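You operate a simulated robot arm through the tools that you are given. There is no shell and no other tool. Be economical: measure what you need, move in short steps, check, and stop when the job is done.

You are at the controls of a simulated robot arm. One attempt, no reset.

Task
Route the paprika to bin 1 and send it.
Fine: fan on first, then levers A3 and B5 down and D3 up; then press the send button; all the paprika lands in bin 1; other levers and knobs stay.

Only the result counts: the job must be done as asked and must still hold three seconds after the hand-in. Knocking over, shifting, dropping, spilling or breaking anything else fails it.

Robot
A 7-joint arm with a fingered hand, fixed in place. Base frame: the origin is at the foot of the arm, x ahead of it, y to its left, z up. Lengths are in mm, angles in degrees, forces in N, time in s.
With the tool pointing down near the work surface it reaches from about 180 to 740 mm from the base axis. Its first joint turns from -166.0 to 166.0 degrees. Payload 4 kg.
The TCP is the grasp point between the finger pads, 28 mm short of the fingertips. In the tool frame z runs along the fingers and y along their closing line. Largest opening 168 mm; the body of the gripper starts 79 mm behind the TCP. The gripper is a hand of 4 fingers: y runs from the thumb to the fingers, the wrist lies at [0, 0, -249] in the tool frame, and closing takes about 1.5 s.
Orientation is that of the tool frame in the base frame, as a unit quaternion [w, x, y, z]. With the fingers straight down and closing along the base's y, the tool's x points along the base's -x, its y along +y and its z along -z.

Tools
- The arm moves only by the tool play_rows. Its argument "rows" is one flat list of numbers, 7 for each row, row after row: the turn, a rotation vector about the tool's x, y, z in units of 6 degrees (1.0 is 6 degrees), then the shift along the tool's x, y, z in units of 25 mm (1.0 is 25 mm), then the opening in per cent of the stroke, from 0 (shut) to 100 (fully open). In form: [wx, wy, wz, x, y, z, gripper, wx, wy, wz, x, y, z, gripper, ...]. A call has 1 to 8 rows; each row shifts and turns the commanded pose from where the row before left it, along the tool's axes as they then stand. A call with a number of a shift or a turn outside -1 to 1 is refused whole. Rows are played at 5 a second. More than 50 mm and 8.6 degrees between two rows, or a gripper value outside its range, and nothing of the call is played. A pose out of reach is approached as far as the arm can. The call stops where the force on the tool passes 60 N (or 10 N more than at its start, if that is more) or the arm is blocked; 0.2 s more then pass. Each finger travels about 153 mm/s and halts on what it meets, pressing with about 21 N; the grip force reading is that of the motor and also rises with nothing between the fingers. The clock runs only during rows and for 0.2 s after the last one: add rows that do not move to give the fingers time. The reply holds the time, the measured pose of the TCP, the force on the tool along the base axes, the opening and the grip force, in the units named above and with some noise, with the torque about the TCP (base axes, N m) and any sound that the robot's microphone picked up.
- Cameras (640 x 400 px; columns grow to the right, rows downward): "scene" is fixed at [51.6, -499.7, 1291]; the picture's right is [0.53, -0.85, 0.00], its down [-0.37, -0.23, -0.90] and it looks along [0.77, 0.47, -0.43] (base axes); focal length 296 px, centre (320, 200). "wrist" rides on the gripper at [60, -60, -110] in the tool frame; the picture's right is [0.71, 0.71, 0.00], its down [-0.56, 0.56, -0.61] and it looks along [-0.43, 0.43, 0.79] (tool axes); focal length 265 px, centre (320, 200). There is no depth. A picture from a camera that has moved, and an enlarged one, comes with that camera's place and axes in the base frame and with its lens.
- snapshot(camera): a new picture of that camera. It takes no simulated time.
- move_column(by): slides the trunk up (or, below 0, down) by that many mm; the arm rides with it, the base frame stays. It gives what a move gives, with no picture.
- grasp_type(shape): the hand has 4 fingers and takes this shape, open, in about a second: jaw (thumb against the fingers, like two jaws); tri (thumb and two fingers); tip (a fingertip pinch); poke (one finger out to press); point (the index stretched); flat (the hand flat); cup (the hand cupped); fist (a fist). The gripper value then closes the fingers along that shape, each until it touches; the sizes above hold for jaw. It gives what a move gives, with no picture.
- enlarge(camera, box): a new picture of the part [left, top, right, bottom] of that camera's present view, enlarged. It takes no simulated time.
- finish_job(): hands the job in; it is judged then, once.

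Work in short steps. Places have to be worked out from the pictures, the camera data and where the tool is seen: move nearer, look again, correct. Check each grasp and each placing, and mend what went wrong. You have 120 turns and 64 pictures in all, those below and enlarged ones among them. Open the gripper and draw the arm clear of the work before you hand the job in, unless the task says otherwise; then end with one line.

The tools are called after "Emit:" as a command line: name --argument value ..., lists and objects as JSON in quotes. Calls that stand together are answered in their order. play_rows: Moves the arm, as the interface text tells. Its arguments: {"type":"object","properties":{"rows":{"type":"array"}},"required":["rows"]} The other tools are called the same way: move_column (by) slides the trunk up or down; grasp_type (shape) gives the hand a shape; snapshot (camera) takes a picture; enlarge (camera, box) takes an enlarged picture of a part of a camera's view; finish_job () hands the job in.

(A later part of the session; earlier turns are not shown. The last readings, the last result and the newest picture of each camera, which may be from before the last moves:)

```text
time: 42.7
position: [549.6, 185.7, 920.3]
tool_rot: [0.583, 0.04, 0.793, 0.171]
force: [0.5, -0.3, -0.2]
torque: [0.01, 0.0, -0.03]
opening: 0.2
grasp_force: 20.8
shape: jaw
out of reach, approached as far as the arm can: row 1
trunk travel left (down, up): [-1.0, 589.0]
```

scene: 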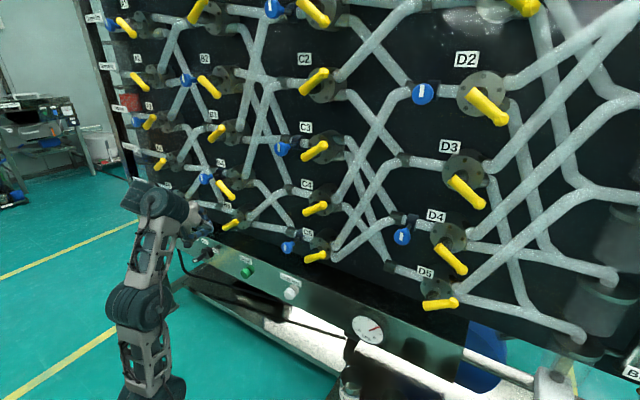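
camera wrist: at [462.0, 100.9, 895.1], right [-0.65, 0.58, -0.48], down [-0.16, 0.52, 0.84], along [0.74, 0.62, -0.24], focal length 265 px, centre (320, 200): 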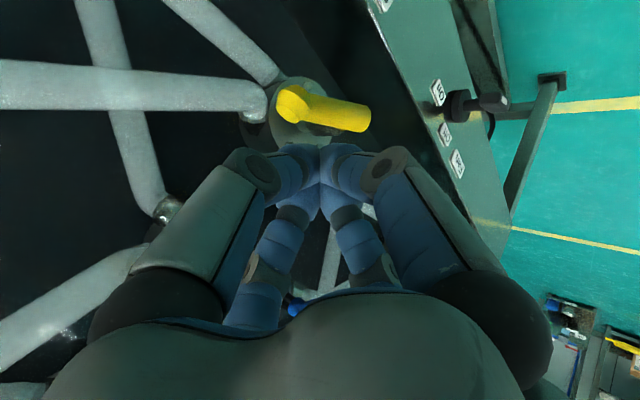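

Horizontal hand is limited to z≥~920, but the allowed tilt grows gradually going down. With the hand rolled 45° the knuckles spread diagonally and miss B4, so I'll roll, tilt ~20° and descend to B5 height, staying back in x.

Emit:
play_rows --rows '[0, 0, 0.9, 0, 0, -0.4, 0, 0, 0, 0.9, 0, 0, -0.2, 0, 0, 0, 0.9, 0, 0, 0, 0, 0, 0, 0.9, 0, 0, 0, 0, 0, 0, 0.9, 0, 0, 0, 0]'

Emit:
play_rows --rows '[0.6, 0.58, 0, 0.63, -0.37, 0.38, 0, 0.6, 0.58, 0, 0.63, -0.37, 0.38, 0, 0.6, 0.58, 0, 0.63, -0.37, 0.38, 0, 0.6, 0.58, 0, 0.63, -0.37, 0.38, 0]'

Emit:
enlarge --camera "scene" --box '[176, 170, 272, 230]'

```text
time: 43.9
position: [537.1, 183.3, 924.8]
tool_rot: [0.527, 0.225, 0.761, 0.303]
force: [0.3, -0.5, -0.3]
torque: [0.03, 0.02, 0.02]
opening: 0.0
grasp_force: 20.9
shape: jaw
trunk travel left (down, up): [-1.0, 589.0]
```

```text
time: 44.9
position: [540.6, 203.9, 846.8]
tool_rot: [0.398, 0.251, 0.852, 0.229]
force: [0.5, 0.1, 0.6]
torque: [0.0, 0.02, -0.02]
opening: 0.0
grasp_force: 21.3
shape: jaw
trunk travel left (down, up): [-1.0, 589.0]
```

```text
6.67 times, centred on (224, 200) of scene
camera zoom: at [51.6, -499.7, 1291.0], right [0.53, -0.85, 0.0], down [-0.37, -0.23, -0.9], along [0.77, 0.47, -0.43], focal length 1972 px, centre (960, 200)
```

zoom: 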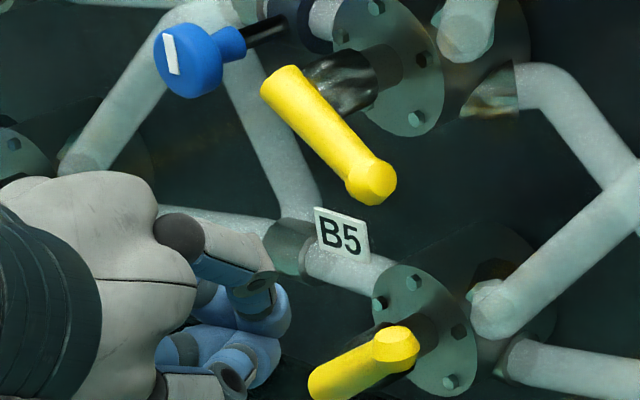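

Good clearance now. I'll advance forward so the tip enters just above B5's bar near y≈205, below B4.

Emit:
play_rows --rows '[0, 0, 0, -0.3, 0.045, 0.63, 0, 0, 0, 0, -0.3, 0.045, 0.63, 0, 0, 0, 0, -0.3, 0.045, 0.63, 0]'

Emit:
enlarge --camera "scene" --box '[176, 170, 272, 230]'

Emit:
snapshot --camera "wrist"

```text
time: 45.7
position: [591.7, 202.4, 832.7]
tool_rot: [0.398, 0.251, 0.851, 0.231]
force: [0.4, 0.9, 0.2]
torque: [0.0, -0.02, 0.04]
opening: 0.0
grasp_force: 21.0
shape: jaw
trunk travel left (down, up): [-1.0, 589.0]
```

```text
6.67 times, centred on (224, 200) of scene
camera zoom: at [51.6, -499.7, 1291.0], right [0.53, -0.85, 0.0], down [-0.37, -0.23, -0.9], along [0.77, 0.47, -0.43], focal length 1972 px, centre (960, 200)
```

zoom: 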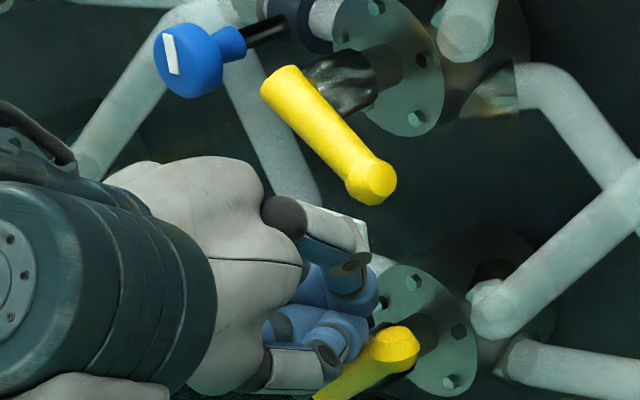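

```text
24 pictures are left
camera wrist: at [456.6, 171.3, 825.1], right [-0.22, 0.97, 0.02], down [-0.04, -0.03, 1.0], along [0.97, 0.22, 0.05], focal length 265 px, centre (320, 200)
```

wrist: 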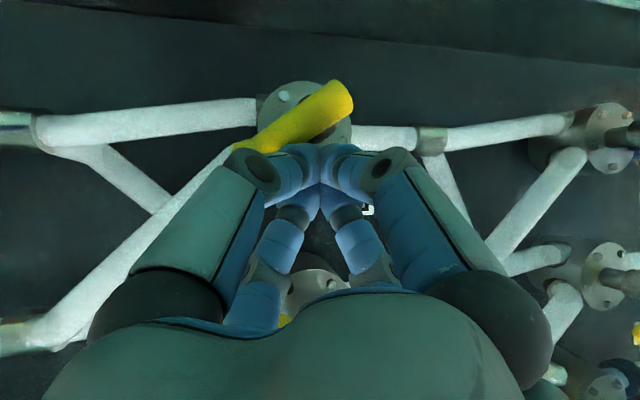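

The bunch is above the bar near the pivot half. I'll push down-right along the arc while tilting slightly for reach.

Emit:
play_rows --rows '[0.4, 0.38, 0, -0.05, -0.68, 0.18, 0, 0.4, 0.38, 0, -0.05, -0.68, 0.18, 0, 0.4, 0.38, 0, 0.31, -0.47, 0.36, 0, 0.4, 0.38, 0, 0.31, -0.47, 0.36, 0]'

Emit:
snapshot --camera "wrist"

```text
time: 46.7
position: [580.7, 168.4, 783.1]
tool_rot: [0.314, 0.263, 0.895, 0.18]
force: [-25.2, -15.3, 38.9]
torque: [-0.06, -0.36, -0.08]
opening: 0.0
grasp_force: 21.0
shape: jaw
trunk travel left (down, up): [-1.0, 589.0]
```

```text
23 pictures are left
camera wrist: at [448.5, 137.6, 805.7], right [-0.22, 0.98, 0.01], down [0.17, 0.02, 0.99], along [0.96, 0.22, -0.17], focal length 265 px, centre (320, 200)
```

wrist: 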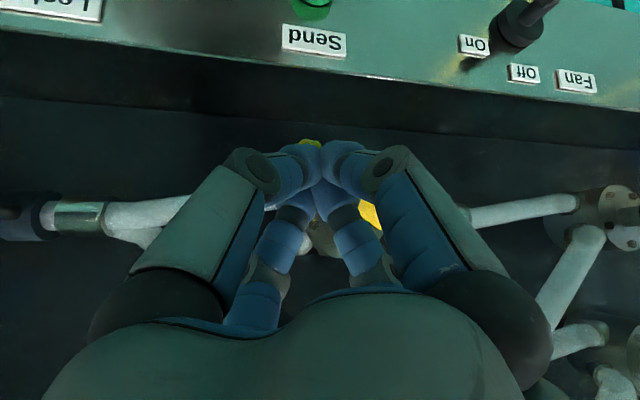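

The bar now points down, and force 39 N suggests it's at its stop. I'll back away up and out, and check from the scene.

Emit:
play_rows --rows '[0, 0, 0, 0, 0, -0.5, 0, 0, 0, 0, 0.5, -0.1, -0.9, 0, 0, 0, 0, 0.5, -0.1, -0.9, 0, 0, 0, 0, 0.5, -0.1, -0.9, 0]'

Emit:
enlarge --camera "scene" --box '[176, 180, 272, 240]'

```text
time: 47.7
position: [505.7, 173.2, 815.3]
tool_rot: [0.307, 0.264, 0.897, 0.177]
force: [0.5, -0.6, -0.9]
torque: [-0.04, 0.03, -0.03]
opening: 0.1
grasp_force: 21.2
shape: jaw
trunk travel left (down, up): [-1.0, 589.0]
```

```text
6.67 times, centred on (224, 210) of scene
camera zoom: at [51.6, -499.7, 1291.0], right [0.53, -0.85, 0.0], down [-0.37, -0.23, -0.9], along [0.77, 0.47, -0.43], focal length 1972 px, centre (960, 133)
```

zoom: 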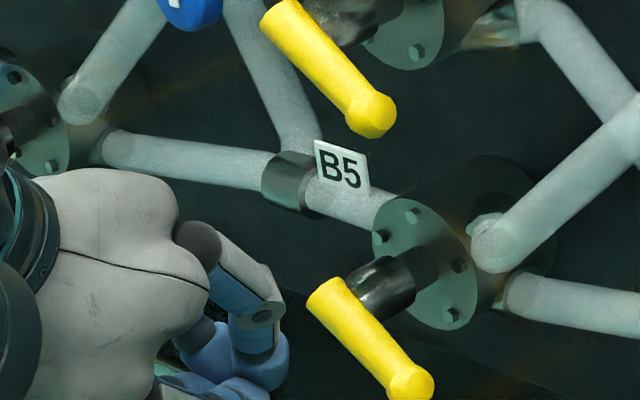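

B5 is down, parallel to B4. Next is A3 (pivot ≈(612, 555, 1075), tip ≈(612, 500, 1117)). I'll raise the column and swing the hand toward it, staying clear in x.

Emit:
move_column --by 310

Emit:
play_rows --rows '[0.53, -0.47, -0.67, 0, 0.8, -0.2, 0, 0.53, -0.47, -0.67, 0, 0.8, 0, 0, 0.53, -0.47, -0.67, 0.3, 0.8, 0, 0, 0.53, -0.47, -0.67, 0.5, 0.8, 0.2, 0, 0, 0, 0, 0.6, 0.8, 0.1, 0, 0, 0, 0, 0.6, 0.8, 0.1, 0]'

Emit:
snapshot --camera "wrist"

Emit:
snapshot --camera "scene"

```text
time: 50.8
position: [504.9, 173.7, 1126.8]
tool_rot: [0.308, 0.265, 0.897, 0.177]
force: [0.4, -1.1, 0.8]
torque: [0.01, -0.03, 0.0]
opening: 0.0
grasp_force: 20.5
shape: jaw
trunk travel left (down, up): [-311.0, 279.0]
```

```text
time: 52.2
position: [500.8, 270.6, 1104.5]
tool_rot: [0.385, 0.185, 0.904, 0.007]
force: [-0.1, -0.3, -0.2]
torque: [0.05, 0.03, 0.01]
opening: 0.2
grasp_force: 21.2
shape: jaw
out of reach, approached as far as the arm can: row 3, 4, 5, 6
trunk travel left (down, up): [-311.0, 279.0]
```

```text
21 pictures are left
camera wrist: at [366.4, 248.3, 1129.9], right [-0.22, 0.9, -0.38], down [0.11, 0.41, 0.91], along [0.97, 0.15, -0.19], focal length 265 px, centre (320, 200)
```

wrist: 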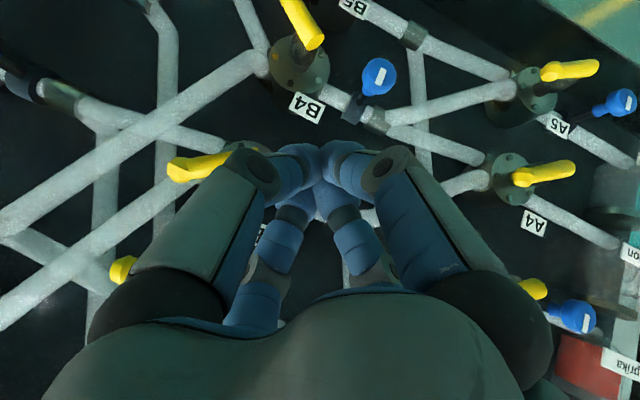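

```text
20 pictures are left
```

scene: 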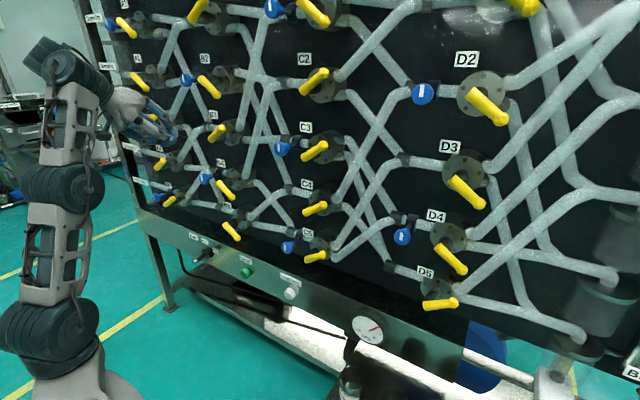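

My yaw vector had wrong signs, so the hand ended at 45° pitch with yaw −10°; nothing was touched. Now I'll yaw properly (+36°) about base z with a small rise.

Emit:
play_rows --rows '[-0.693, 0.155, -0.703, -0.35, 0.08, -0.35, 0, -0.693, 0.155, -0.703, -0.35, 0.08, -0.35, 0, -0.693, 0.155, -0.703, 0, 0, 0, 0, -0.693, 0.155, -0.703, 0, 0, 0, 0, -0.693, 0.155, -0.703, 0, 0, 0, 0, -0.693, 0.155, -0.703, 0, 0, 0, 0]'

```text
time: 53.6
position: [502.1, 271.9, 1130.5]
tool_rot: [0.364, -0.104, 0.917, 0.125]
force: [0.1, 1.3, 0.2]
torque: [-0.03, -0.02, -0.03]
opening: 0.0
grasp_force: 20.5
shape: jaw
trunk travel left (down, up): [-311.0, 279.0]
```

Orientation now pitch 45° down, yaw 25°. Moving toward A3's front, staying at x≈520.

Emit:
play_rows --rows '[0, 0, 0, -0.214, 0.943, 0.337, 0, 0, 0, 0, -0.214, 0.943, 0.337, 0, 0, 0, 0, -0.214, 0.943, 0.337, 0, 0, 0, 0, -0.214, 0.943, 0.337, 0, 0, 0, 0, -0.214, 0.943, 0.337, 0, 0, 0, 0, -0.214, 0.943, 0.337, 0, 0, 0, 0, -0.214, 0.943, 0.337, 0]'

Emit:
play_rows --rows '[0, 0, 1, 0, 0, 0, 0, 0, 0, 1, 0, 0, 0, 0, 0, 0, 1, 0, 0, 0, 0, 0, 0, 1, 0, 0, 0, 0, 0, 0, 1, 0, 0, 0, 0]'

```text
time: 55.2
position: [493.0, 418.7, 1115.9]
tool_rot: [0.363, -0.103, 0.918, 0.125]
force: [-0.4, -0.2, 0.7]
torque: [0.03, 0.05, 0.05]
opening: 0.0
grasp_force: 21.0
shape: jaw
out of reach, approached as far as the arm can: row 5, 6, 7
trunk travel left (down, up): [-311.0, 279.0]
```

```text
time: 56.4
position: [493.9, 418.4, 1116.0]
tool_rot: [0.319, 0.138, 0.913, 0.215]
force: [-0.8, 0.6, 0.8]
torque: [-0.01, -0.02, 0.02]
opening: 0.0
grasp_force: 21.0
shape: jaw
trunk travel left (down, up): [-311.0, 279.0]
```

My limit model is now consistent: the shoulder sits at about z = 987 + column, wrist reach is 705 mm, and the hand must bend ~60° below the forearm. So A3 needs the column near −55. Raising it, then approaching.

Emit:
move_column --by 160

Emit:
play_rows --rows '[0, 0, 0, 0.36, 0.09, 0.82, 0, 0, 0, 0, 0.36, 0.09, 0.82, 0, 0, 0, 0, 0.36, 0.09, 0.82, 0, 0, 0, 0, 0.36, 0.09, 0.82, 0, 0, 0, 0, 0.36, 0.09, 0.82, 0, 0, 0, 0, 0.36, 0.09, 0.82, 0]'

Emit:
snapshot --camera "wrist"

```text
time: 58.2
position: [492.1, 419.4, 1275.9]
tool_rot: [0.318, 0.138, 0.913, 0.215]
force: [0.0, 0.2, 0.7]
torque: [0.01, 0.0, 0.02]
opening: 0.2
grasp_force: 20.7
shape: jaw
trunk travel left (down, up): [-471.0, 119.0]
```

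```text
time: 59.6
position: [526.8, 474.9, 1169.0]
tool_rot: [0.319, 0.138, 0.913, 0.214]
force: [0.9, 0.6, -0.7]
torque: [0.02, -0.02, 0.02]
opening: 0.0
grasp_force: 20.9
shape: jaw
out of reach, approached as far as the arm can: row 5, 6
trunk travel left (down, up): [-471.0, 119.0]
```

```text
19 pictures are left
camera wrist: at [404.6, 412.3, 1184.9], right [-0.46, 0.89, -0.03], down [0.09, 0.08, 0.99], along [0.89, 0.45, -0.12], focal length 265 px, centre (320, 200)
```

wrist: 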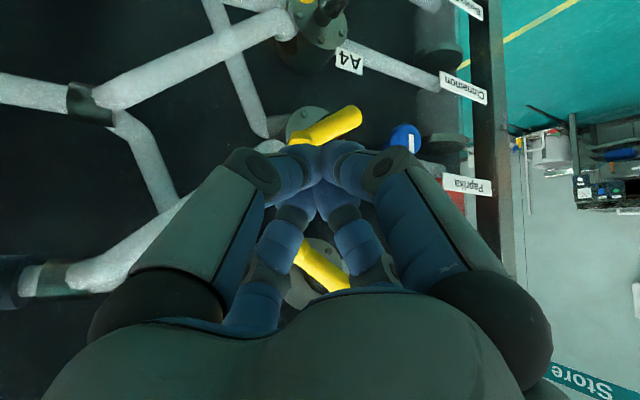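

A3 pivot measured at (612, 551, 1074), with A2's tip above at z≈1195. Here an unrolled hand entering over the pivot side clears A2 best. I'll roll back, yaw a bit, and raise the column 60 for reach.

Emit:
play_rows --rows '[0, 0, -1, 0, 0, 0, 0, 0, 0, -1, 0, 0, 0, 0, 0, 0, -1, 0, 0, 0, 0, 0, 0, -1, 0, 0, 0, 0, 0, 0, -1, 0, 0, 0, 0, 0, 0, -1, 0, 0, 0, 0, 0, 0, -1, 0, 0, 0, 0]'

Emit:
move_column --by 60

Emit:
play_rows --rows '[-0.7, 0, -0.7, 0, 0, 0, 0, -0.7, 0, -0.7, 0, 0, 0, 0]'

```text
time: 61.2
position: [526.5, 475.5, 1170.6]
tool_rot: [0.375, -0.199, 0.902, 0.085]
force: [-0.4, 0.6, 0.2]
torque: [0.0, 0.01, 0.01]
opening: 0.0
grasp_force: 21.5
shape: jaw
trunk travel left (down, up): [-471.0, 119.0]
```

```text
time: 62.2
position: [525.7, 475.7, 1229.7]
tool_rot: [0.375, -0.199, 0.901, 0.086]
force: [0.9, 0.4, 0.0]
torque: [0.0, -0.03, 0.06]
opening: 0.2
grasp_force: 21.0
shape: jaw
trunk travel left (down, up): [-531.0, 59.0]
```

```text
time: 62.8
position: [525.3, 474.4, 1229.4]
tool_rot: [0.364, -0.292, 0.876, 0.125]
force: [-0.4, -0.1, 0.5]
torque: [-0.04, -0.03, -0.03]
opening: 0.0
grasp_force: 20.5
shape: jaw
trunk travel left (down, up): [-531.0, 59.0]
```

Now go to a pre-entry point (545, 520, 1150) and look.

Emit:
play_rows --rows '[0, 0, 0, 0.256, 0.24, 0.87, 0, 0, 0, 0, 0.256, 0.24, 0.87, 0, 0, 0, 0, 0.256, 0.24, 0.87, 0, 0, 0, 0, 0.256, 0.24, 0.87, 0]'

Emit:
snapshot --camera "wrist"

```text
time: 63.8
position: [530.2, 545.3, 1201.4]
tool_rot: [0.347, -0.299, 0.878, 0.137]
force: [0.0, -0.5, 0.6]
torque: [-0.01, 0.01, 0.03]
opening: 0.1
grasp_force: 20.8
shape: jaw
out of reach, approached as far as the arm can: row 1, 2, 3, 4
trunk travel left (down, up): [-531.0, 59.0]
```

```text
18 pictures are left
camera wrist: at [474.8, 421.0, 1236.2], right [-0.85, 0.25, -0.46], down [-0.35, 0.4, 0.85], along [0.4, 0.88, -0.25], focal length 265 px, centre (320, 200)
```

wrist: 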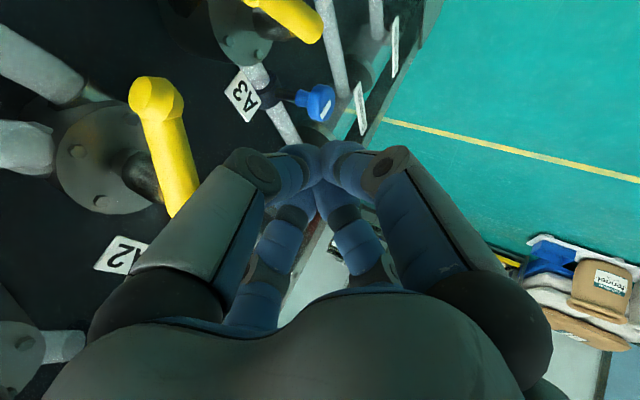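

Stretch and wrist-bend both bind with a yawed hand; my model says yaw≈0 with pitch −30° works better for A3. I'll retreat in y and yaw back to 0.

Emit:
play_rows --rows '[0, 0, 0, 0.42, -1, -0.83, 0, 0, 0, 0, 0.42, -1, -0.83, 0, 0, 0, 0, 0.42, -1, -0.83, 0]'

Emit:
play_rows --rows '[0.66, -0.03, 0.69, 0, 0, 0, 0, 0.66, -0.03, 0.69, 0, 0, 0, 0, 0.66, -0.03, 0.69, 0, 0, 0, 0, 0.66, -0.03, 0.69, 0, 0, 0, 0, 0.66, -0.03, 0.69, 0, 0, 0, 0, 0.66, -0.03, 0.69, 0, 0, 0, 0, 0.66, -0.03, 0.69, 0, 0, 0, 0]'

Emit:
move_column --by 15

```text
time: 64.6
position: [531.4, 426.5, 1209.7]
tool_rot: [0.364, -0.29, 0.876, 0.124]
force: [-0.3, -0.1, 0.1]
torque: [-0.02, 0.03, 0.01]
opening: 0.0
grasp_force: 21.4
shape: jaw
trunk travel left (down, up): [-531.0, 59.0]
```

```text
time: 66.2
position: [538.4, 440.4, 1222.1]
tool_rot: [0.392, -0.057, 0.917, 0.053]
force: [0.3, -0.9, 0.0]
torque: [-0.01, -0.02, -0.04]
opening: 0.0
grasp_force: 20.9
shape: jaw
out of reach, approached as far as the arm can: row 2, 3, 4
trunk travel left (down, up): [-531.0, 59.0]
```

```text
time: 66.9
position: [536.3, 441.7, 1236.6]
tool_rot: [0.391, -0.058, 0.917, 0.054]
force: [0.6, -0.3, 0.0]
torque: [-0.01, 0.05, 0.01]
opening: 0.1
grasp_force: 21.1
shape: jaw
trunk travel left (down, up): [-546.0, 44.0]
```

Yaw ≈11°, pitch −43° now. Next: move diagonally down-left to the pre-entry point (552, 540, 1126) while flattening the pitch to about −30°.

Emit:
play_rows --rows '[0, 0, 0, 0.5, 0.7, 0.82, 0, 0, 0, 0, 0.5, 0.7, 0.82, 0, 0, -0.4, 0, 0.5, 0.7, 0.82, 0, 0, -0.6, 0, 0.5, 0.7, 0.82, 0, 0, -0.6, 0, 0.5, 0.7, 0.8, 0]'

Emit:
snapshot --camera "wrist"

```text
time: 68.1
position: [555.6, 541.8, 1126.3]
tool_rot: [0.466, -0.053, 0.881, 0.06]
force: [0.3, -0.7, -0.2]
torque: [0.0, 0.03, -0.02]
opening: 0.0
grasp_force: 20.7
shape: jaw
trunk travel left (down, up): [-546.0, 44.0]
```

```text
17 pictures are left
camera wrist: at [442.6, 461.4, 1133.1], right [-0.5, 0.67, -0.55], down [-0.27, 0.48, 0.84], along [0.82, 0.57, -0.06], focal length 265 px, centre (320, 200)
```

wrist: 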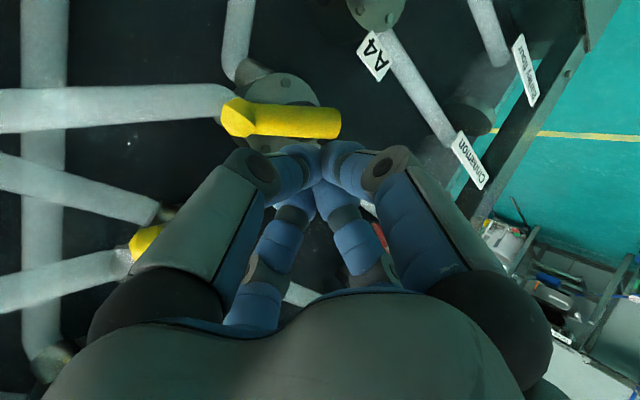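

My model holds: the hand is at the pre-entry point, and A3 measures pivot (551, 1070), tip (494, 1110). Enter +31 mm in x above the bar.

Emit:
play_rows --rows '[0, 0, 0, -0.41, -0.11, 0.46, 0, 0, 0, 0, -0.41, -0.11, 0.46, 0]'

Emit:
snapshot --camera "wrist"

```text
time: 68.7
position: [586.4, 539.5, 1129.8]
tool_rot: [0.466, -0.054, 0.881, 0.06]
force: [0.0, 0.7, 0.0]
torque: [0.01, 0.0, -0.03]
opening: 0.0
grasp_force: 20.9
shape: jaw
trunk travel left (down, up): [-546.0, 44.0]
```

```text
16 pictures are left
camera wrist: at [473.4, 459.3, 1137.4], right [-0.5, 0.67, -0.55], down [-0.27, 0.48, 0.84], along [0.82, 0.57, -0.06], focal length 265 px, centre (320, 200)
```

wrist: 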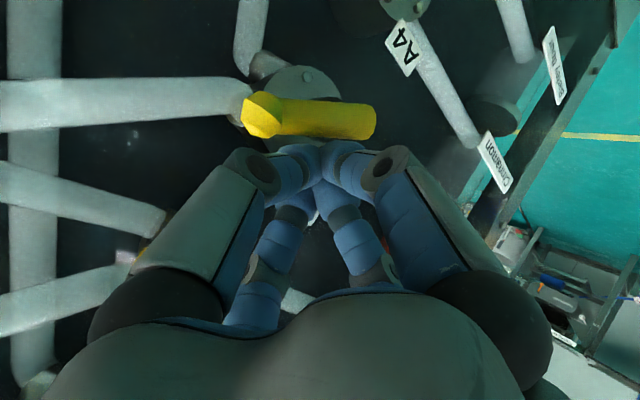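

Positioned above A3's bar. Pushing down-right along the arc.

Emit:
play_rows --rows '[0, 0, 0, 0.385, -0.58, 0.16, 0, 0, 0.2, 0, 0.385, -0.58, 0.16, 0, 0, 0.4, 0, 0.53, -0.135, 0.34, 0, 0, 0.4, 0, 0.53, -0.135, 0.34, 0]'

Emit:
snapshot --camera "wrist"

```text
time: 69.7
position: [579.9, 503.9, 1085.7]
tool_rot: [0.425, -0.055, 0.901, 0.062]
force: [-20.0, -8.9, 33.3]
torque: [0.17, -0.39, 0.0]
opening: 0.0
grasp_force: 21.3
shape: jaw
trunk travel left (down, up): [-546.0, 44.0]
```

```text
15 pictures are left
camera wrist: at [469.1, 423.8, 1103.7], right [-0.56, 0.66, -0.5], down [-0.2, 0.48, 0.86], along [0.81, 0.58, -0.13], focal length 265 px, centre (320, 200)
```

wrist: 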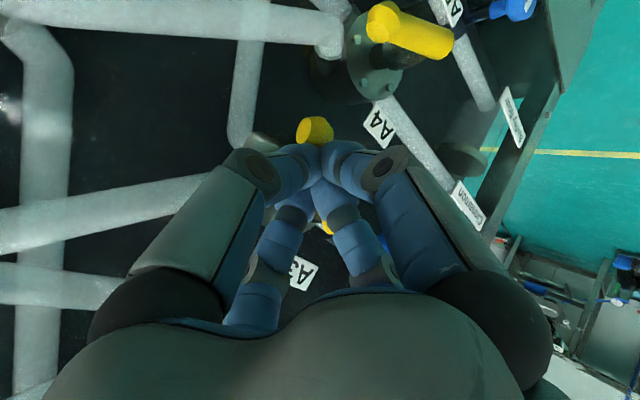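

Almost certainly near the stop, but the tip estimate is a bit higher than B5's equivalent. I'll press a few mm more, then retreat and check.

Emit:
play_rows --rows '[0, 0.2, 0, 0.25, -0.05, 0.15, 0, 0, 0, 0, 0.15, 0, 0.1, 0]'

Emit:
play_rows --rows '[0, 0, 0, -0.3, 0, -0.5, 0, 0, 0, 0, 0.3, -0.1, -0.9, 0, 0, 0, 0, 0.3, -0.1, -0.9, 0, 0, 0, 0, 0.2, -0.3, -0.9, 0]'

Emit:
enlarge --camera "scene" --box '[120, 100, 216, 160]'

```text
time: 70.2
position: [580.9, 502.5, 1084.2]
tool_rot: [0.421, -0.05, 0.903, 0.066]
force: [-33.7, -22.5, 24.1]
torque: [-0.36, 0.1, -0.47]
opening: 0.2
grasp_force: 21.0
shape: jaw
trunk travel left (down, up): [-546.0, 44.0]
stopped in row 2: the force on the tool passed its limit at 62 N (the readings are from after the stop); the commanded pose is now the measured one
```

```text
time: 71.2
position: [520.2, 481.0, 1117.0]
tool_rot: [0.418, -0.052, 0.905, 0.063]
force: [0.3, 0.4, 0.3]
torque: [-0.01, 0.01, 0.04]
opening: 0.0
grasp_force: 21.2
shape: jaw
trunk travel left (down, up): [-546.0, 44.0]
```

```text
6.67 times, centred on (168, 130) of scene
camera zoom: at [51.6, -499.7, 1291.0], right [0.53, -0.85, 0.0], down [-0.37, -0.23, -0.9], along [0.77, 0.47, -0.43], focal length 1972 px, centre (1333, 667)
```

zoom: 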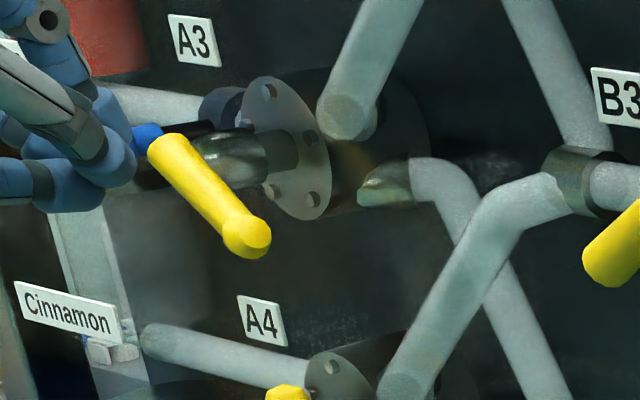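

A3 is down. Now to D3 (pivot ≈(612, −442, 1071), tip down at (−500, 1030)), to be pushed up from below. I'll lower the column, then retreat and raise the arm while crossing over.

Emit:
move_column --by -200

Emit:
play_rows --rows '[0, 0, 0, -0.56, -0.88, -0.99, 0, 0, 0, 0, -0.56, -0.88, -0.99, 0, 0, 0, 0, -0.56, -0.88, -0.99, 0, 0, 0, 0, -0.56, -0.88, -0.99, 0, 0, 0, 0, -0.56, -0.88, -0.99, 0, 0, 0, 0, -0.56, -0.88, -0.99, 0, 0, 0, 0, -0.56, -0.88, -0.99, 0, 0, 0, 0, -0.56, -0.88, -0.99, 0]'

Emit:
move_column --by -170

```text
time: 73.4
position: [519.9, 481.7, 916.2]
tool_rot: [0.417, -0.054, 0.905, 0.064]
force: [-0.6, -0.1, 0.1]
torque: [0.0, -0.03, -0.02]
opening: 0.0
grasp_force: 21.0
shape: jaw
trunk travel left (down, up): [-346.0, 244.0]
```

```text
time: 75.2
position: [470.7, 280.7, 1116.7]
tool_rot: [0.417, -0.053, 0.905, 0.064]
force: [-0.2, 0.9, 0.6]
torque: [0.0, 0.02, 0.02]
opening: 0.0
grasp_force: 21.2
shape: jaw
trunk travel left (down, up): [-346.0, 244.0]
```

```text
time: 77.1
position: [471.1, 282.4, 946.3]
tool_rot: [0.418, -0.053, 0.905, 0.064]
force: [-0.3, -0.1, -0.4]
torque: [-0.01, 0.01, 0.01]
opening: 0.0
grasp_force: 21.1
shape: jaw
trunk travel left (down, up): [-176.0, 414.0]
```

Now cross toward y≈0 with the hand back at x≈440.

Emit:
play_rows --rows '[0, 0, 0, -0.2, -0.967, -0.51, 0, 0, 0, 0, -0.2, -0.967, -0.51, 0, 0, 0, 0, -0.2, -0.967, -0.51, 0, 0, 0, 0, -0.2, -0.967, -0.51, 0, 0, 0, 0, -0.2, -0.967, -0.51, 0, 0, 0, 0, -0.2, -0.967, -0.51, 0, 0, 0, 0, -0.2, -0.967, -0.51, 0, 0, 0, 0, -0.2, -0.967, -0.51, 0]'

Emit:
play_rows --rows '[0, 0, 0, -0.2, -0.967, -0.51, 0, 0, 0, 0, -0.2, -0.967, -0.51, 0, 0, 0, 0, -0.2, -0.967, -0.51, 0, 0, -1, 0, 0, -0.98, -0.1, 0, 0, -1, 0, 0, -0.98, -0.1, 0, 0, -1, 0, 0, -0.98, -0.1, 0, 0, -1, 0, 0, -0.98, -0.1, 0]'

```text
time: 78.9
position: [449.5, 76.5, 1030.7]
tool_rot: [0.417, -0.054, 0.905, 0.063]
force: [0.0, 0.3, 0.1]
torque: [-0.01, 0.0, -0.01]
opening: 0.0
grasp_force: 20.7
shape: jaw
trunk travel left (down, up): [-176.0, 414.0]
```

```text
time: 80.5
position: [448.1, -99.4, 1058.1]
tool_rot: [0.597, -0.039, 0.798, 0.073]
force: [1.1, -0.2, 0.1]
torque: [0.0, 0.0, -0.05]
opening: 0.2
grasp_force: 21.3
shape: jaw
trunk travel left (down, up): [-176.0, 414.0]
```

Crossing OK; pitch −16°. Yaw to ~0 and continue toward y≈−400.

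Emit:
play_rows --rows '[0.82, -0.06, 0.24, 0, -0.9, 0, 0, 0.82, -0.06, 0.24, 0, -0.9, 0, 0, 0, 0, 0, 0, -1, 0.2, 0, 0, 0, 0, 0, -1, 0.2, 0, 0, 0, 0, 0, -1, 0.2, 0, 0, 0, 0, 0, -1, 0.2, 0, 0, 0, 0, 0, -1, 0.2, 0]'

Emit:
play_rows --rows '[0, 0, 0, 0.1, -1, 0.25, 0, 0, 0, 0, 0.1, -1, 0.25, 0, 0, 0, 0, 0.1, -1, 0.25, 0, 0, 0, 0, 0.1, -1, 0.25, 0]'

Emit:
snapshot --camera "wrist"

Emit:
snapshot --camera "scene"

```text
time: 82.1
position: [472.4, -262.3, 1044.7]
tool_rot: [0.6, 0.034, 0.799, 0.02]
force: [0.0, 0.0, -0.5]
torque: [-0.04, 0.04, 0.0]
opening: 0.2
grasp_force: 20.9
shape: jaw
out of reach, approached as far as the arm can: row 3, 4
trunk travel left (down, up): [-176.0, 414.0]
```

```text
time: 83.1
position: [491.0, -361.2, 1021.9]
tool_rot: [0.6, 0.032, 0.799, 0.02]
force: [0.0, 0.5, -0.5]
torque: [-0.02, 0.01, -0.03]
opening: 0.0
grasp_force: 21.1
shape: jaw
trunk travel left (down, up): [-176.0, 414.0]
```

```text
13 pictures are left
camera wrist: at [368.1, -417.0, 989.0], right [-0.18, 0.76, -0.63], down [-0.42, 0.52, 0.74], along [0.89, 0.39, 0.23], focal length 265 px, centre (320, 200)
```

wrist: 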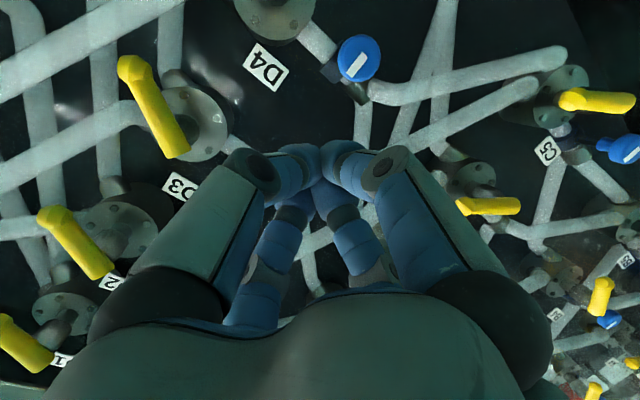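

```text
12 pictures are left
```

scene: 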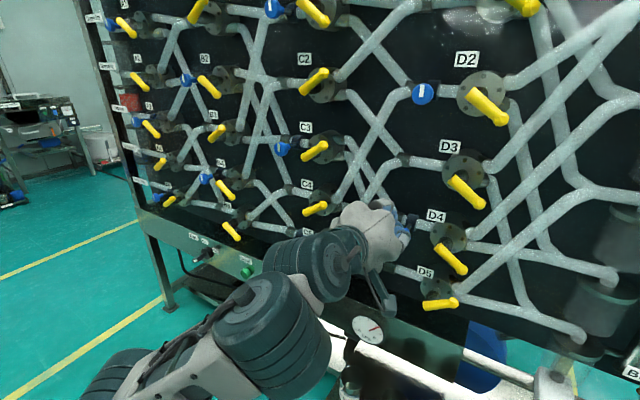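

D3 measured: pivot (612, −443, 1083), tip (−495, 1046), pointing down. I'll raise the column 60 for reach and go to a pre-entry point below the bar.

Emit:
move_column --by 60

Emit:
play_rows --rows '[0, 0, 0, 0.29, -0.88, 0.72, 0, 0, 0, 0, 0.29, -0.88, 0.72, 0, 0, 0, 0, 0.29, -0.88, 0.72, 0, 0, 0, 0, 0.29, -0.88, 0.72, 0]'

Emit:
snapshot --camera "wrist"

```text
time: 84.1
position: [490.8, -362.4, 1082.3]
tool_rot: [0.601, 0.033, 0.799, 0.02]
force: [0.2, 0.4, 0.5]
torque: [-0.02, 0.01, 0.07]
opening: 0.2
grasp_force: 20.9
shape: jaw
trunk travel left (down, up): [-236.0, 354.0]
```

```text
time: 85.1
position: [549.4, -448.8, 1028.3]
tool_rot: [0.601, 0.033, 0.798, 0.02]
force: [0.6, 0.0, 0.0]
torque: [-0.03, 0.01, 0.02]
opening: 0.0
grasp_force: 21.2
shape: jaw
trunk travel left (down, up): [-236.0, 354.0]
```

```text
11 pictures are left
camera wrist: at [426.5, -504.0, 995.5], right [-0.17, 0.76, -0.63], down [-0.42, 0.52, 0.74], along [0.89, 0.39, 0.23], focal length 265 px, centre (320, 200)
```

wrist: 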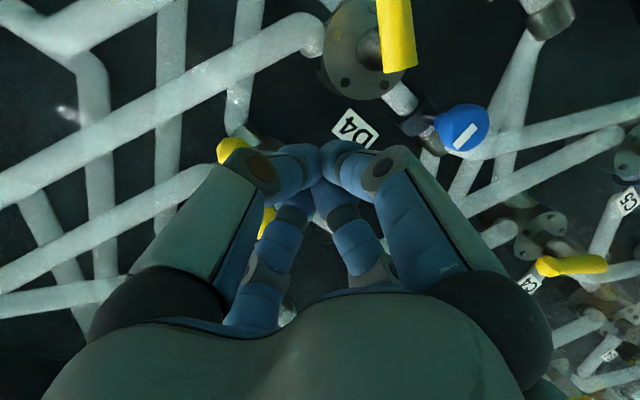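

Entering below the bar: forward 36, then −y 30 (still beneath). Then I'll use the column to push up.

Emit:
play_rows --rows '[0, 0, 0, -0.2, 0.03, 0.67, 0, 0, 0, 0, -0.2, 0.03, 0.67, 0, 0, 0, 0, 0, -0.6, 0, 0, 0, 0, 0, 0, -0.6, 0, 0]'

Emit:
enlarge --camera "scene" --box '[400, 130, 528, 210]'

```text
time: 86.1
position: [580.1, -457.2, 1017.9]
tool_rot: [0.6, 0.033, 0.799, 0.02]
force: [0.0, 0.2, 0.0]
torque: [-0.01, 0.01, 0.02]
opening: 0.1
grasp_force: 20.7
shape: jaw
out of reach, approached as far as the arm can: row 3, 4
trunk travel left (down, up): [-236.0, 354.0]
```

```text
5.00 times, centred on (464, 170) of scene
camera zoom: at [51.6, -499.7, 1291.0], right [0.53, -0.85, 0.0], down [-0.37, -0.23, -0.9], along [0.77, 0.47, -0.43], focal length 1479 px, centre (-400, 350)
```

zoom: 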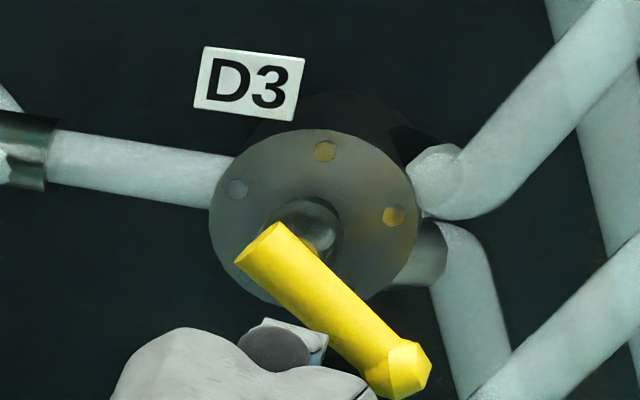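

Stretched again; lift column 15 and take y −22 with the arm lowering slightly.

Emit:
move_column --by 15

Emit:
play_rows --rows '[0, 0, 0, 0.25, -0.45, 0.12, 0, 0, 0, 0, 0.25, -0.45, 0.12, 0]'

Emit:
move_column --by 30

```text
time: 86.7
position: [581.0, -458.3, 1034.4]
tool_rot: [0.601, 0.034, 0.798, 0.019]
force: [-0.1, -0.3, 0.1]
torque: [0.01, -0.01, 0.0]
opening: 0.1
grasp_force: 21.4
shape: jaw
trunk travel left (down, up): [-251.0, 339.0]
```

```text
time: 87.3
position: [580.8, -477.0, 1016.6]
tool_rot: [0.601, 0.034, 0.798, 0.018]
force: [-0.2, 0.7, 0.3]
torque: [0.02, 0.03, -0.01]
opening: 0.1
grasp_force: 21.4
shape: jaw
out of reach, approached as far as the arm can: row 2
trunk travel left (down, up): [-251.0, 339.0]
```

```text
time: 88.1
position: [581.1, -476.2, 1045.8]
tool_rot: [0.601, 0.033, 0.798, 0.02]
force: [-1.1, 0.3, -0.4]
torque: [-0.01, 0.02, -0.01]
opening: 0.0
grasp_force: 20.8
shape: jaw
trunk travel left (down, up): [-281.0, 309.0]
```

Just below contact. Raise the column further in steps.

Emit:
move_column --by 28

Emit:
enlarge --camera "scene" --box '[400, 130, 528, 210]'

```text
time: 88.8
position: [580.0, -479.2, 1073.1]
tool_rot: [0.601, 0.036, 0.798, 0.018]
force: [-6.5, -2.9, -4.6]
torque: [0.08, 0.02, -0.08]
opening: 0.3
grasp_force: 20.6
shape: jaw
trunk travel left (down, up): [-309.0, 281.0]
```

```text
5.00 times, centred on (464, 170) of scene
camera zoom: at [51.6, -499.7, 1291.0], right [0.53, -0.85, 0.0], down [-0.37, -0.23, -0.9], along [0.77, 0.47, -0.43], focal length 1479 px, centre (-400, 350)
```

zoom: 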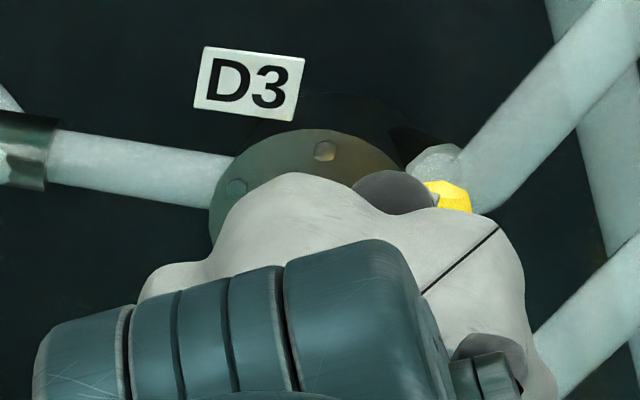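

The tip is already near its up position in view. Push another 12 mm.

Emit:
move_column --by 12

```text
time: 89.4
position: [580.0, -483.4, 1080.0]
tool_rot: [0.596, 0.039, 0.802, 0.019]
force: [-22.2, -8.4, -32.4]
torque: [0.0, 0.64, -0.16]
opening: 0.2
grasp_force: 20.7
shape: jaw
trunk travel left (down, up): [-321.0, 269.0]
```

Resistance of 32 N with the arm deflecting: that's the stop. Lower the column to unload, retreat and check.

Emit:
move_column --by -40

Emit:
play_rows --rows '[0, 0, 0, 0.2, 0.1, -0.9, 0, 0, 0, 0, 0.2, 0.2, -0.95, 0, 0, 0, 0, 0, 0.8, -0.9, 0, 0, 0, 0, 0, 1, -0.6, 0, 0, 0, 0, 0, 1, -0.3, 0, 0, 0, 0, 0, 1, -0.3, 0]'

Emit:
enlarge --camera "scene" --box '[368, 80, 528, 180]'

```text
time: 90.2
position: [580.2, -475.2, 1048.1]
tool_rot: [0.602, 0.032, 0.797, 0.02]
force: [-0.3, -0.7, -0.2]
torque: [-0.03, -0.03, 0.0]
opening: 0.1
grasp_force: 21.3
shape: jaw
trunk travel left (down, up): [-281.0, 309.0]
```

```text
time: 91.7
position: [490.8, -373.6, 1069.6]
tool_rot: [0.599, 0.034, 0.8, 0.02]
force: [0.1, -0.2, 0.4]
torque: [0.0, -0.03, 0.07]
opening: 0.1
grasp_force: 21.0
shape: jaw
trunk travel left (down, up): [-281.0, 309.0]
```

```text
4.00 times, centred on (448, 130) of scene
camera zoom: at [51.6, -499.7, 1291.0], right [0.53, -0.85, 0.0], down [-0.37, -0.23, -0.9], along [0.77, 0.47, -0.43], focal length 1183 px, centre (-192, 480)
```

zoom: 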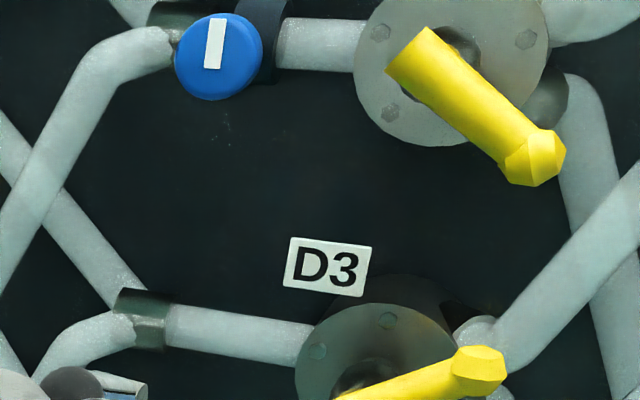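

D3 is up. Now Send, at roughly (635, 175, 600). I'll lower the column fully and bring the arm back across at a safe distance.

Emit:
play_rows --rows '[0, 0, 0, 0, 0, -0.9, 0]'

Emit:
move_column --by -280

Emit:
play_rows --rows '[0, 0, 0, -0.6, 0.95, -0.25, 0, 0, 0, 0, -0.6, 0.95, -0.25, 0, 0, 0, 0, -0.6, 0.95, -0.25, 0, 0, 0, 0, -0.6, 0.95, -0.25, 0, 0, 0, 0, -0.6, 0.95, -0.25, 0, 0, 0, 0, -0.6, 0.95, -0.25, 0, 0, 0, 0, -0.6, 0.95, -0.25, 0, 0, 0, 0, -0.6, 0.95, -0.25, 0]'

```text
time: 92.0
position: [474.8, -376.3, 1073.2]
tool_rot: [0.598, 0.032, 0.801, 0.026]
force: [-0.1, -0.4, 1.1]
torque: [0.02, -0.01, -0.02]
opening: 0.2
grasp_force: 20.9
shape: jaw
trunk travel left (down, up): [-281.0, 309.0]
```

```text
time: 94.9
position: [479.8, -366.5, 790.2]
tool_rot: [0.597, 0.025, 0.802, 0.03]
force: [0.8, -0.5, 0.3]
torque: [-0.01, 0.0, 0.01]
opening: 0.0
grasp_force: 20.8
shape: jaw
trunk travel left (down, up): [-1.0, 589.0]
```

```text
time: 96.7
position: [451.0, -195.6, 929.1]
tool_rot: [0.6, 0.034, 0.799, 0.019]
force: [0.5, -0.4, -0.5]
torque: [0.01, -0.03, 0.0]
opening: 0.2
grasp_force: 20.9
shape: jaw
out of reach, approached as far as the arm can: row 8
trunk travel left (down, up): [-1.0, 589.0]
```

Now pitch down to about −46° while continuing in +y.

Emit:
play_rows --rows '[0, 1, 0, 0, 1, 0, 0, 0, 1, 0, 0, 1, 0, 0, 0, 1, 0, 0, 1, 0, 0, 0, 1, 0, 0, 1, 0, 0, 0, 1, 0, 0, 1, 0, 0, 0, 0, 0, 0, 1, 0, 0, 0, 0, 0, 0, 1, 0, 0, 0, 0, 0, 0, 1, 0, 0]'

Emit:
play_rows --rows '[0, 0, 0, 0.2, 1, 0.6, 0, 0, 0, 0, 0.2, 1, 0.6, 0, 0, 0, 0, 0.3, 1, 0.7, 0, 0, 0, 0, 0.3, 1, 0.7, 0, 0, 0, 0, 0.3, 0.5, 0.7, 0]'

```text
time: 98.5
position: [439.4, -5.6, 902.9]
tool_rot: [0.414, 0.03, 0.909, 0.025]
force: [0.1, 0.8, -0.5]
torque: [0.03, -0.01, 0.02]
opening: 0.1
grasp_force: 21.5
shape: jaw
out of reach, approached as far as the arm can: row 1, 3, 4, 5, 8
trunk travel left (down, up): [-1.0, 589.0]
```

```text
time: 99.7
position: [481.8, 111.8, 831.9]
tool_rot: [0.409, 0.03, 0.912, 0.024]
force: [-0.7, 0.4, 0.4]
torque: [0.03, 0.01, 0.01]
opening: 0.0
grasp_force: 21.1
shape: jaw
trunk travel left (down, up): [-1.0, 589.0]
```

Yaw −30° (hand pointing a bit toward −y, coming from B5's left side), then roll 45° for knuckle clearance.

Emit:
play_rows --rows '[0.745, -0.068, 0.665, 0, 1, 0, 0, 0.745, -0.068, 0.665, 0, 1, 0, 0, 0.745, -0.068, 0.665, 0, 1, 0, 0, 0.745, -0.068, 0.665, 0, 1, 0, 0, 0.745, -0.068, 0.665, 0, 1, 0, 0]'

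Emit:
play_rows --rows '[0, 0, 1, 0, 0, 0, 0, 0, 0, 1, 0, 0, 0, 0, 0, 0, 1, 0, 0, 0, 0, 0, 0, 1, 0, 0, 0, 0, 0, 0, 1, 0, 0, 0, 0, 0, 0, 1, 0, 0, 0, 0, 0, 0, 1, 0, 0, 0, 0]'

Emit:
snapshot --camera "wrist"

```text
time: 100.9
position: [502.3, 169.1, 781.3]
tool_rot: [0.403, 0.263, 0.873, -0.081]
force: [-0.1, 0.1, 0.1]
torque: [0.01, -0.05, 0.0]
opening: 0.0
grasp_force: 21.4
shape: jaw
out of reach, approached as far as the arm can: row 4, 5
trunk travel left (down, up): [-1.0, 589.0]
```

```text
time: 102.5
position: [502.7, 167.9, 779.8]
tool_rot: [0.404, 0.56, 0.72, 0.068]
force: [-0.3, -0.1, 0.7]
torque: [-0.02, 0.0, -0.03]
opening: 0.0
grasp_force: 21.0
shape: jaw
trunk travel left (down, up): [-1.0, 589.0]
```

```text
7 pictures are left
camera wrist: at [382.4, 236.7, 788.9], right [0.5, 0.87, 0.03], down [0.04, -0.06, 1.0], along [0.87, -0.5, -0.06], focal length 265 px, centre (320, 200)
```

wrist: 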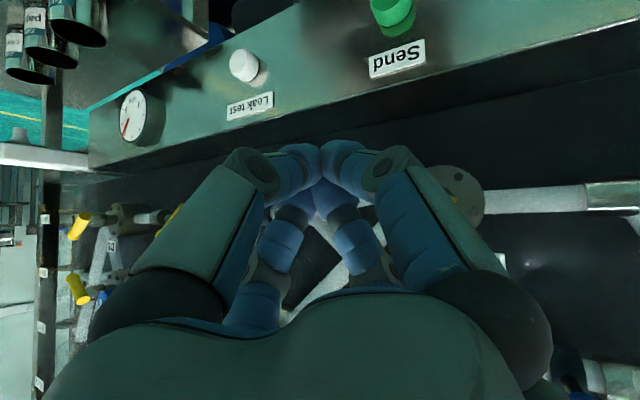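

Clear view: Send button at about (640, 178, 592) below its label. I'll descend in front of it, away from B5's lever.

Emit:
play_rows --rows '[0, 0, 0, 0.93, -0.51, 0.98, 0, 0, 0, 0, 0.93, -0.51, 0.98, 0, 0, 0, 0, 0.93, -0.51, 0.98, 0, 0, 0, 0, 0.93, -0.51, 0.98, 0]'

```text
time: 103.5
position: [523.4, 194.4, 690.4]
tool_rot: [0.393, 0.561, 0.725, 0.069]
force: [0.1, 0.8, 0.1]
torque: [0.0, 0.02, 0.02]
opening: 0.0
grasp_force: 20.8
shape: jaw
out of reach, approached as far as the arm can: row 3, 4
trunk travel left (down, up): [-1.0, 589.0]
```

Limited at z≈690; I'll steepen pitch slightly and go forward a little before descending more.

Emit:
play_rows --rows '[0.44, 0.4, 0, -0.04, 0.6, 0.53, 0, 0.44, 0.4, 0, -0.04, 0.6, 0.53, 0, 0.3, 0.27, 0, 0.5, -0.4, 0.8, 0, 0, 0, 0, 0.5, -0.5, 0.7, 0, 0, 0, 0, 0.5, -0.5, 0.7, 0]'

Emit:
snapshot --camera "wrist"

```text
time: 104.7
position: [563.4, 199.5, 614.8]
tool_rot: [0.327, 0.581, 0.744, 0.053]
force: [-0.6, 0.2, 0.7]
torque: [0.01, 0.01, -0.02]
opening: 0.1
grasp_force: 21.4
shape: jaw
trunk travel left (down, up): [-1.0, 589.0]
```

```text
6 pictures are left
camera wrist: at [446.5, 266.8, 646.7], right [0.51, 0.86, 0.02], down [0.19, -0.14, 0.97], along [0.84, -0.49, -0.23], focal length 265 px, centre (320, 200)
```

wrist: 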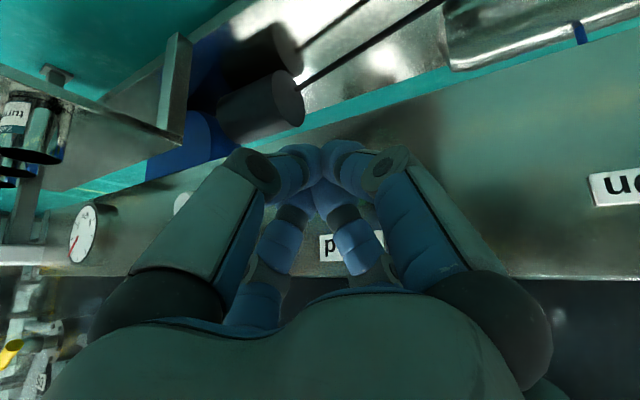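

The tip is at about (579, 191, 593). Advance to nearly touch the button, then small forward steps.

Emit:
play_rows --rows '[0, 0, 0, -0.19, 0.36, 0.4, 0, 0, 0, 0, -0.19, 0.36, 0.4, 0, 0, 0, 0, -0.19, 0.36, 0.4, 0]'

Emit:
enlarge --camera "scene" --box '[200, 230, 296, 290]'

```text
time: 105.5
position: [603.0, 187.3, 614.9]
tool_rot: [0.325, 0.58, 0.745, 0.052]
force: [-0.1, 0.3, -0.5]
torque: [-0.01, 0.02, 0.0]
opening: 0.1
grasp_force: 20.7
shape: jaw
out of reach, approached as far as the arm can: row 3
trunk travel left (down, up): [-1.0, 589.0]
```

```text
6.67 times, centred on (248, 260) of scene
camera zoom: at [51.6, -499.7, 1291.0], right [0.53, -0.85, 0.0], down [-0.37, -0.23, -0.9], along [0.77, 0.47, -0.43], focal length 1972 px, centre (800, -200)
```

zoom: 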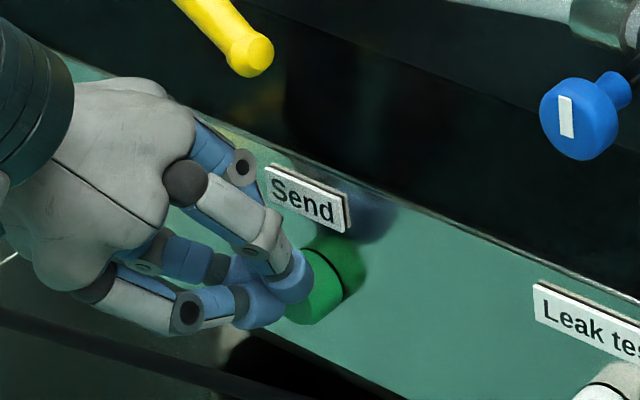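

The fingertips are right before the Send button. Press forward in small steps.

Emit:
play_rows --rows '[0, 0, 0, -0.02, 0.17, 0.11, 0, 0, 0, 0, -0.02, 0.17, 0.11, 0, 0, 0, 0, -0.02, 0.17, 0.11, 0]'

```text
time: 106.4
position: [616.0, 188.6, 616.2]
tool_rot: [0.327, 0.578, 0.746, 0.047]
force: [-62.5, -2.8, -5.8]
torque: [-0.32, 1.54, 0.26]
opening: 0.0
grasp_force: 20.7
shape: jaw
trunk travel left (down, up): [-1.0, 589.0]
heard: click
stopped in row 3: the force on the tool passed its limit at 65 N (the readings are from after the stop); the commanded pose is now the measured one
```

A click was heard, so the button was pressed. Release it and back away, letting time pass while the paprika travels.

Emit:
play_rows --rows '[0, 0, 0, 0.05, -0.5, -0.33, 0, 0, 0, 0, 0.1, -0.7, -0.55, 0, 0, 0, 0, 0.1, -0.7, -0.55, 0, 0, 0, 0, 0.1, -0.7, -0.6, 0, 0, 0, 0, 0, -0.5, -0.9, 0, 0, 0, 0, 0, -0.3, -1, 0, 0, 0, 0, 0, 0, 0, 0, 0, 0, 0, 0, 0, 0, 0]'

Emit:
snapshot --camera "scene"

```text
time: 108.2
position: [491.5, 197.3, 649.6]
tool_rot: [0.326, 0.581, 0.744, 0.049]
force: [0.7, -0.2, 0.3]
torque: [-0.02, -0.01, -0.03]
opening: 0.1
grasp_force: 21.5
shape: jaw
trunk travel left (down, up): [-1.0, 589.0]
```

```text
4 pictures are left
```

scene: 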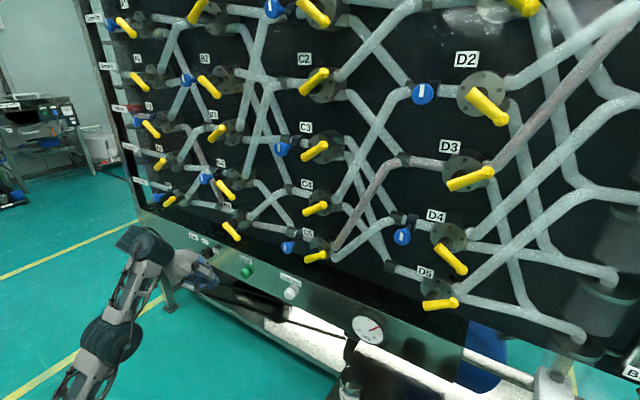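

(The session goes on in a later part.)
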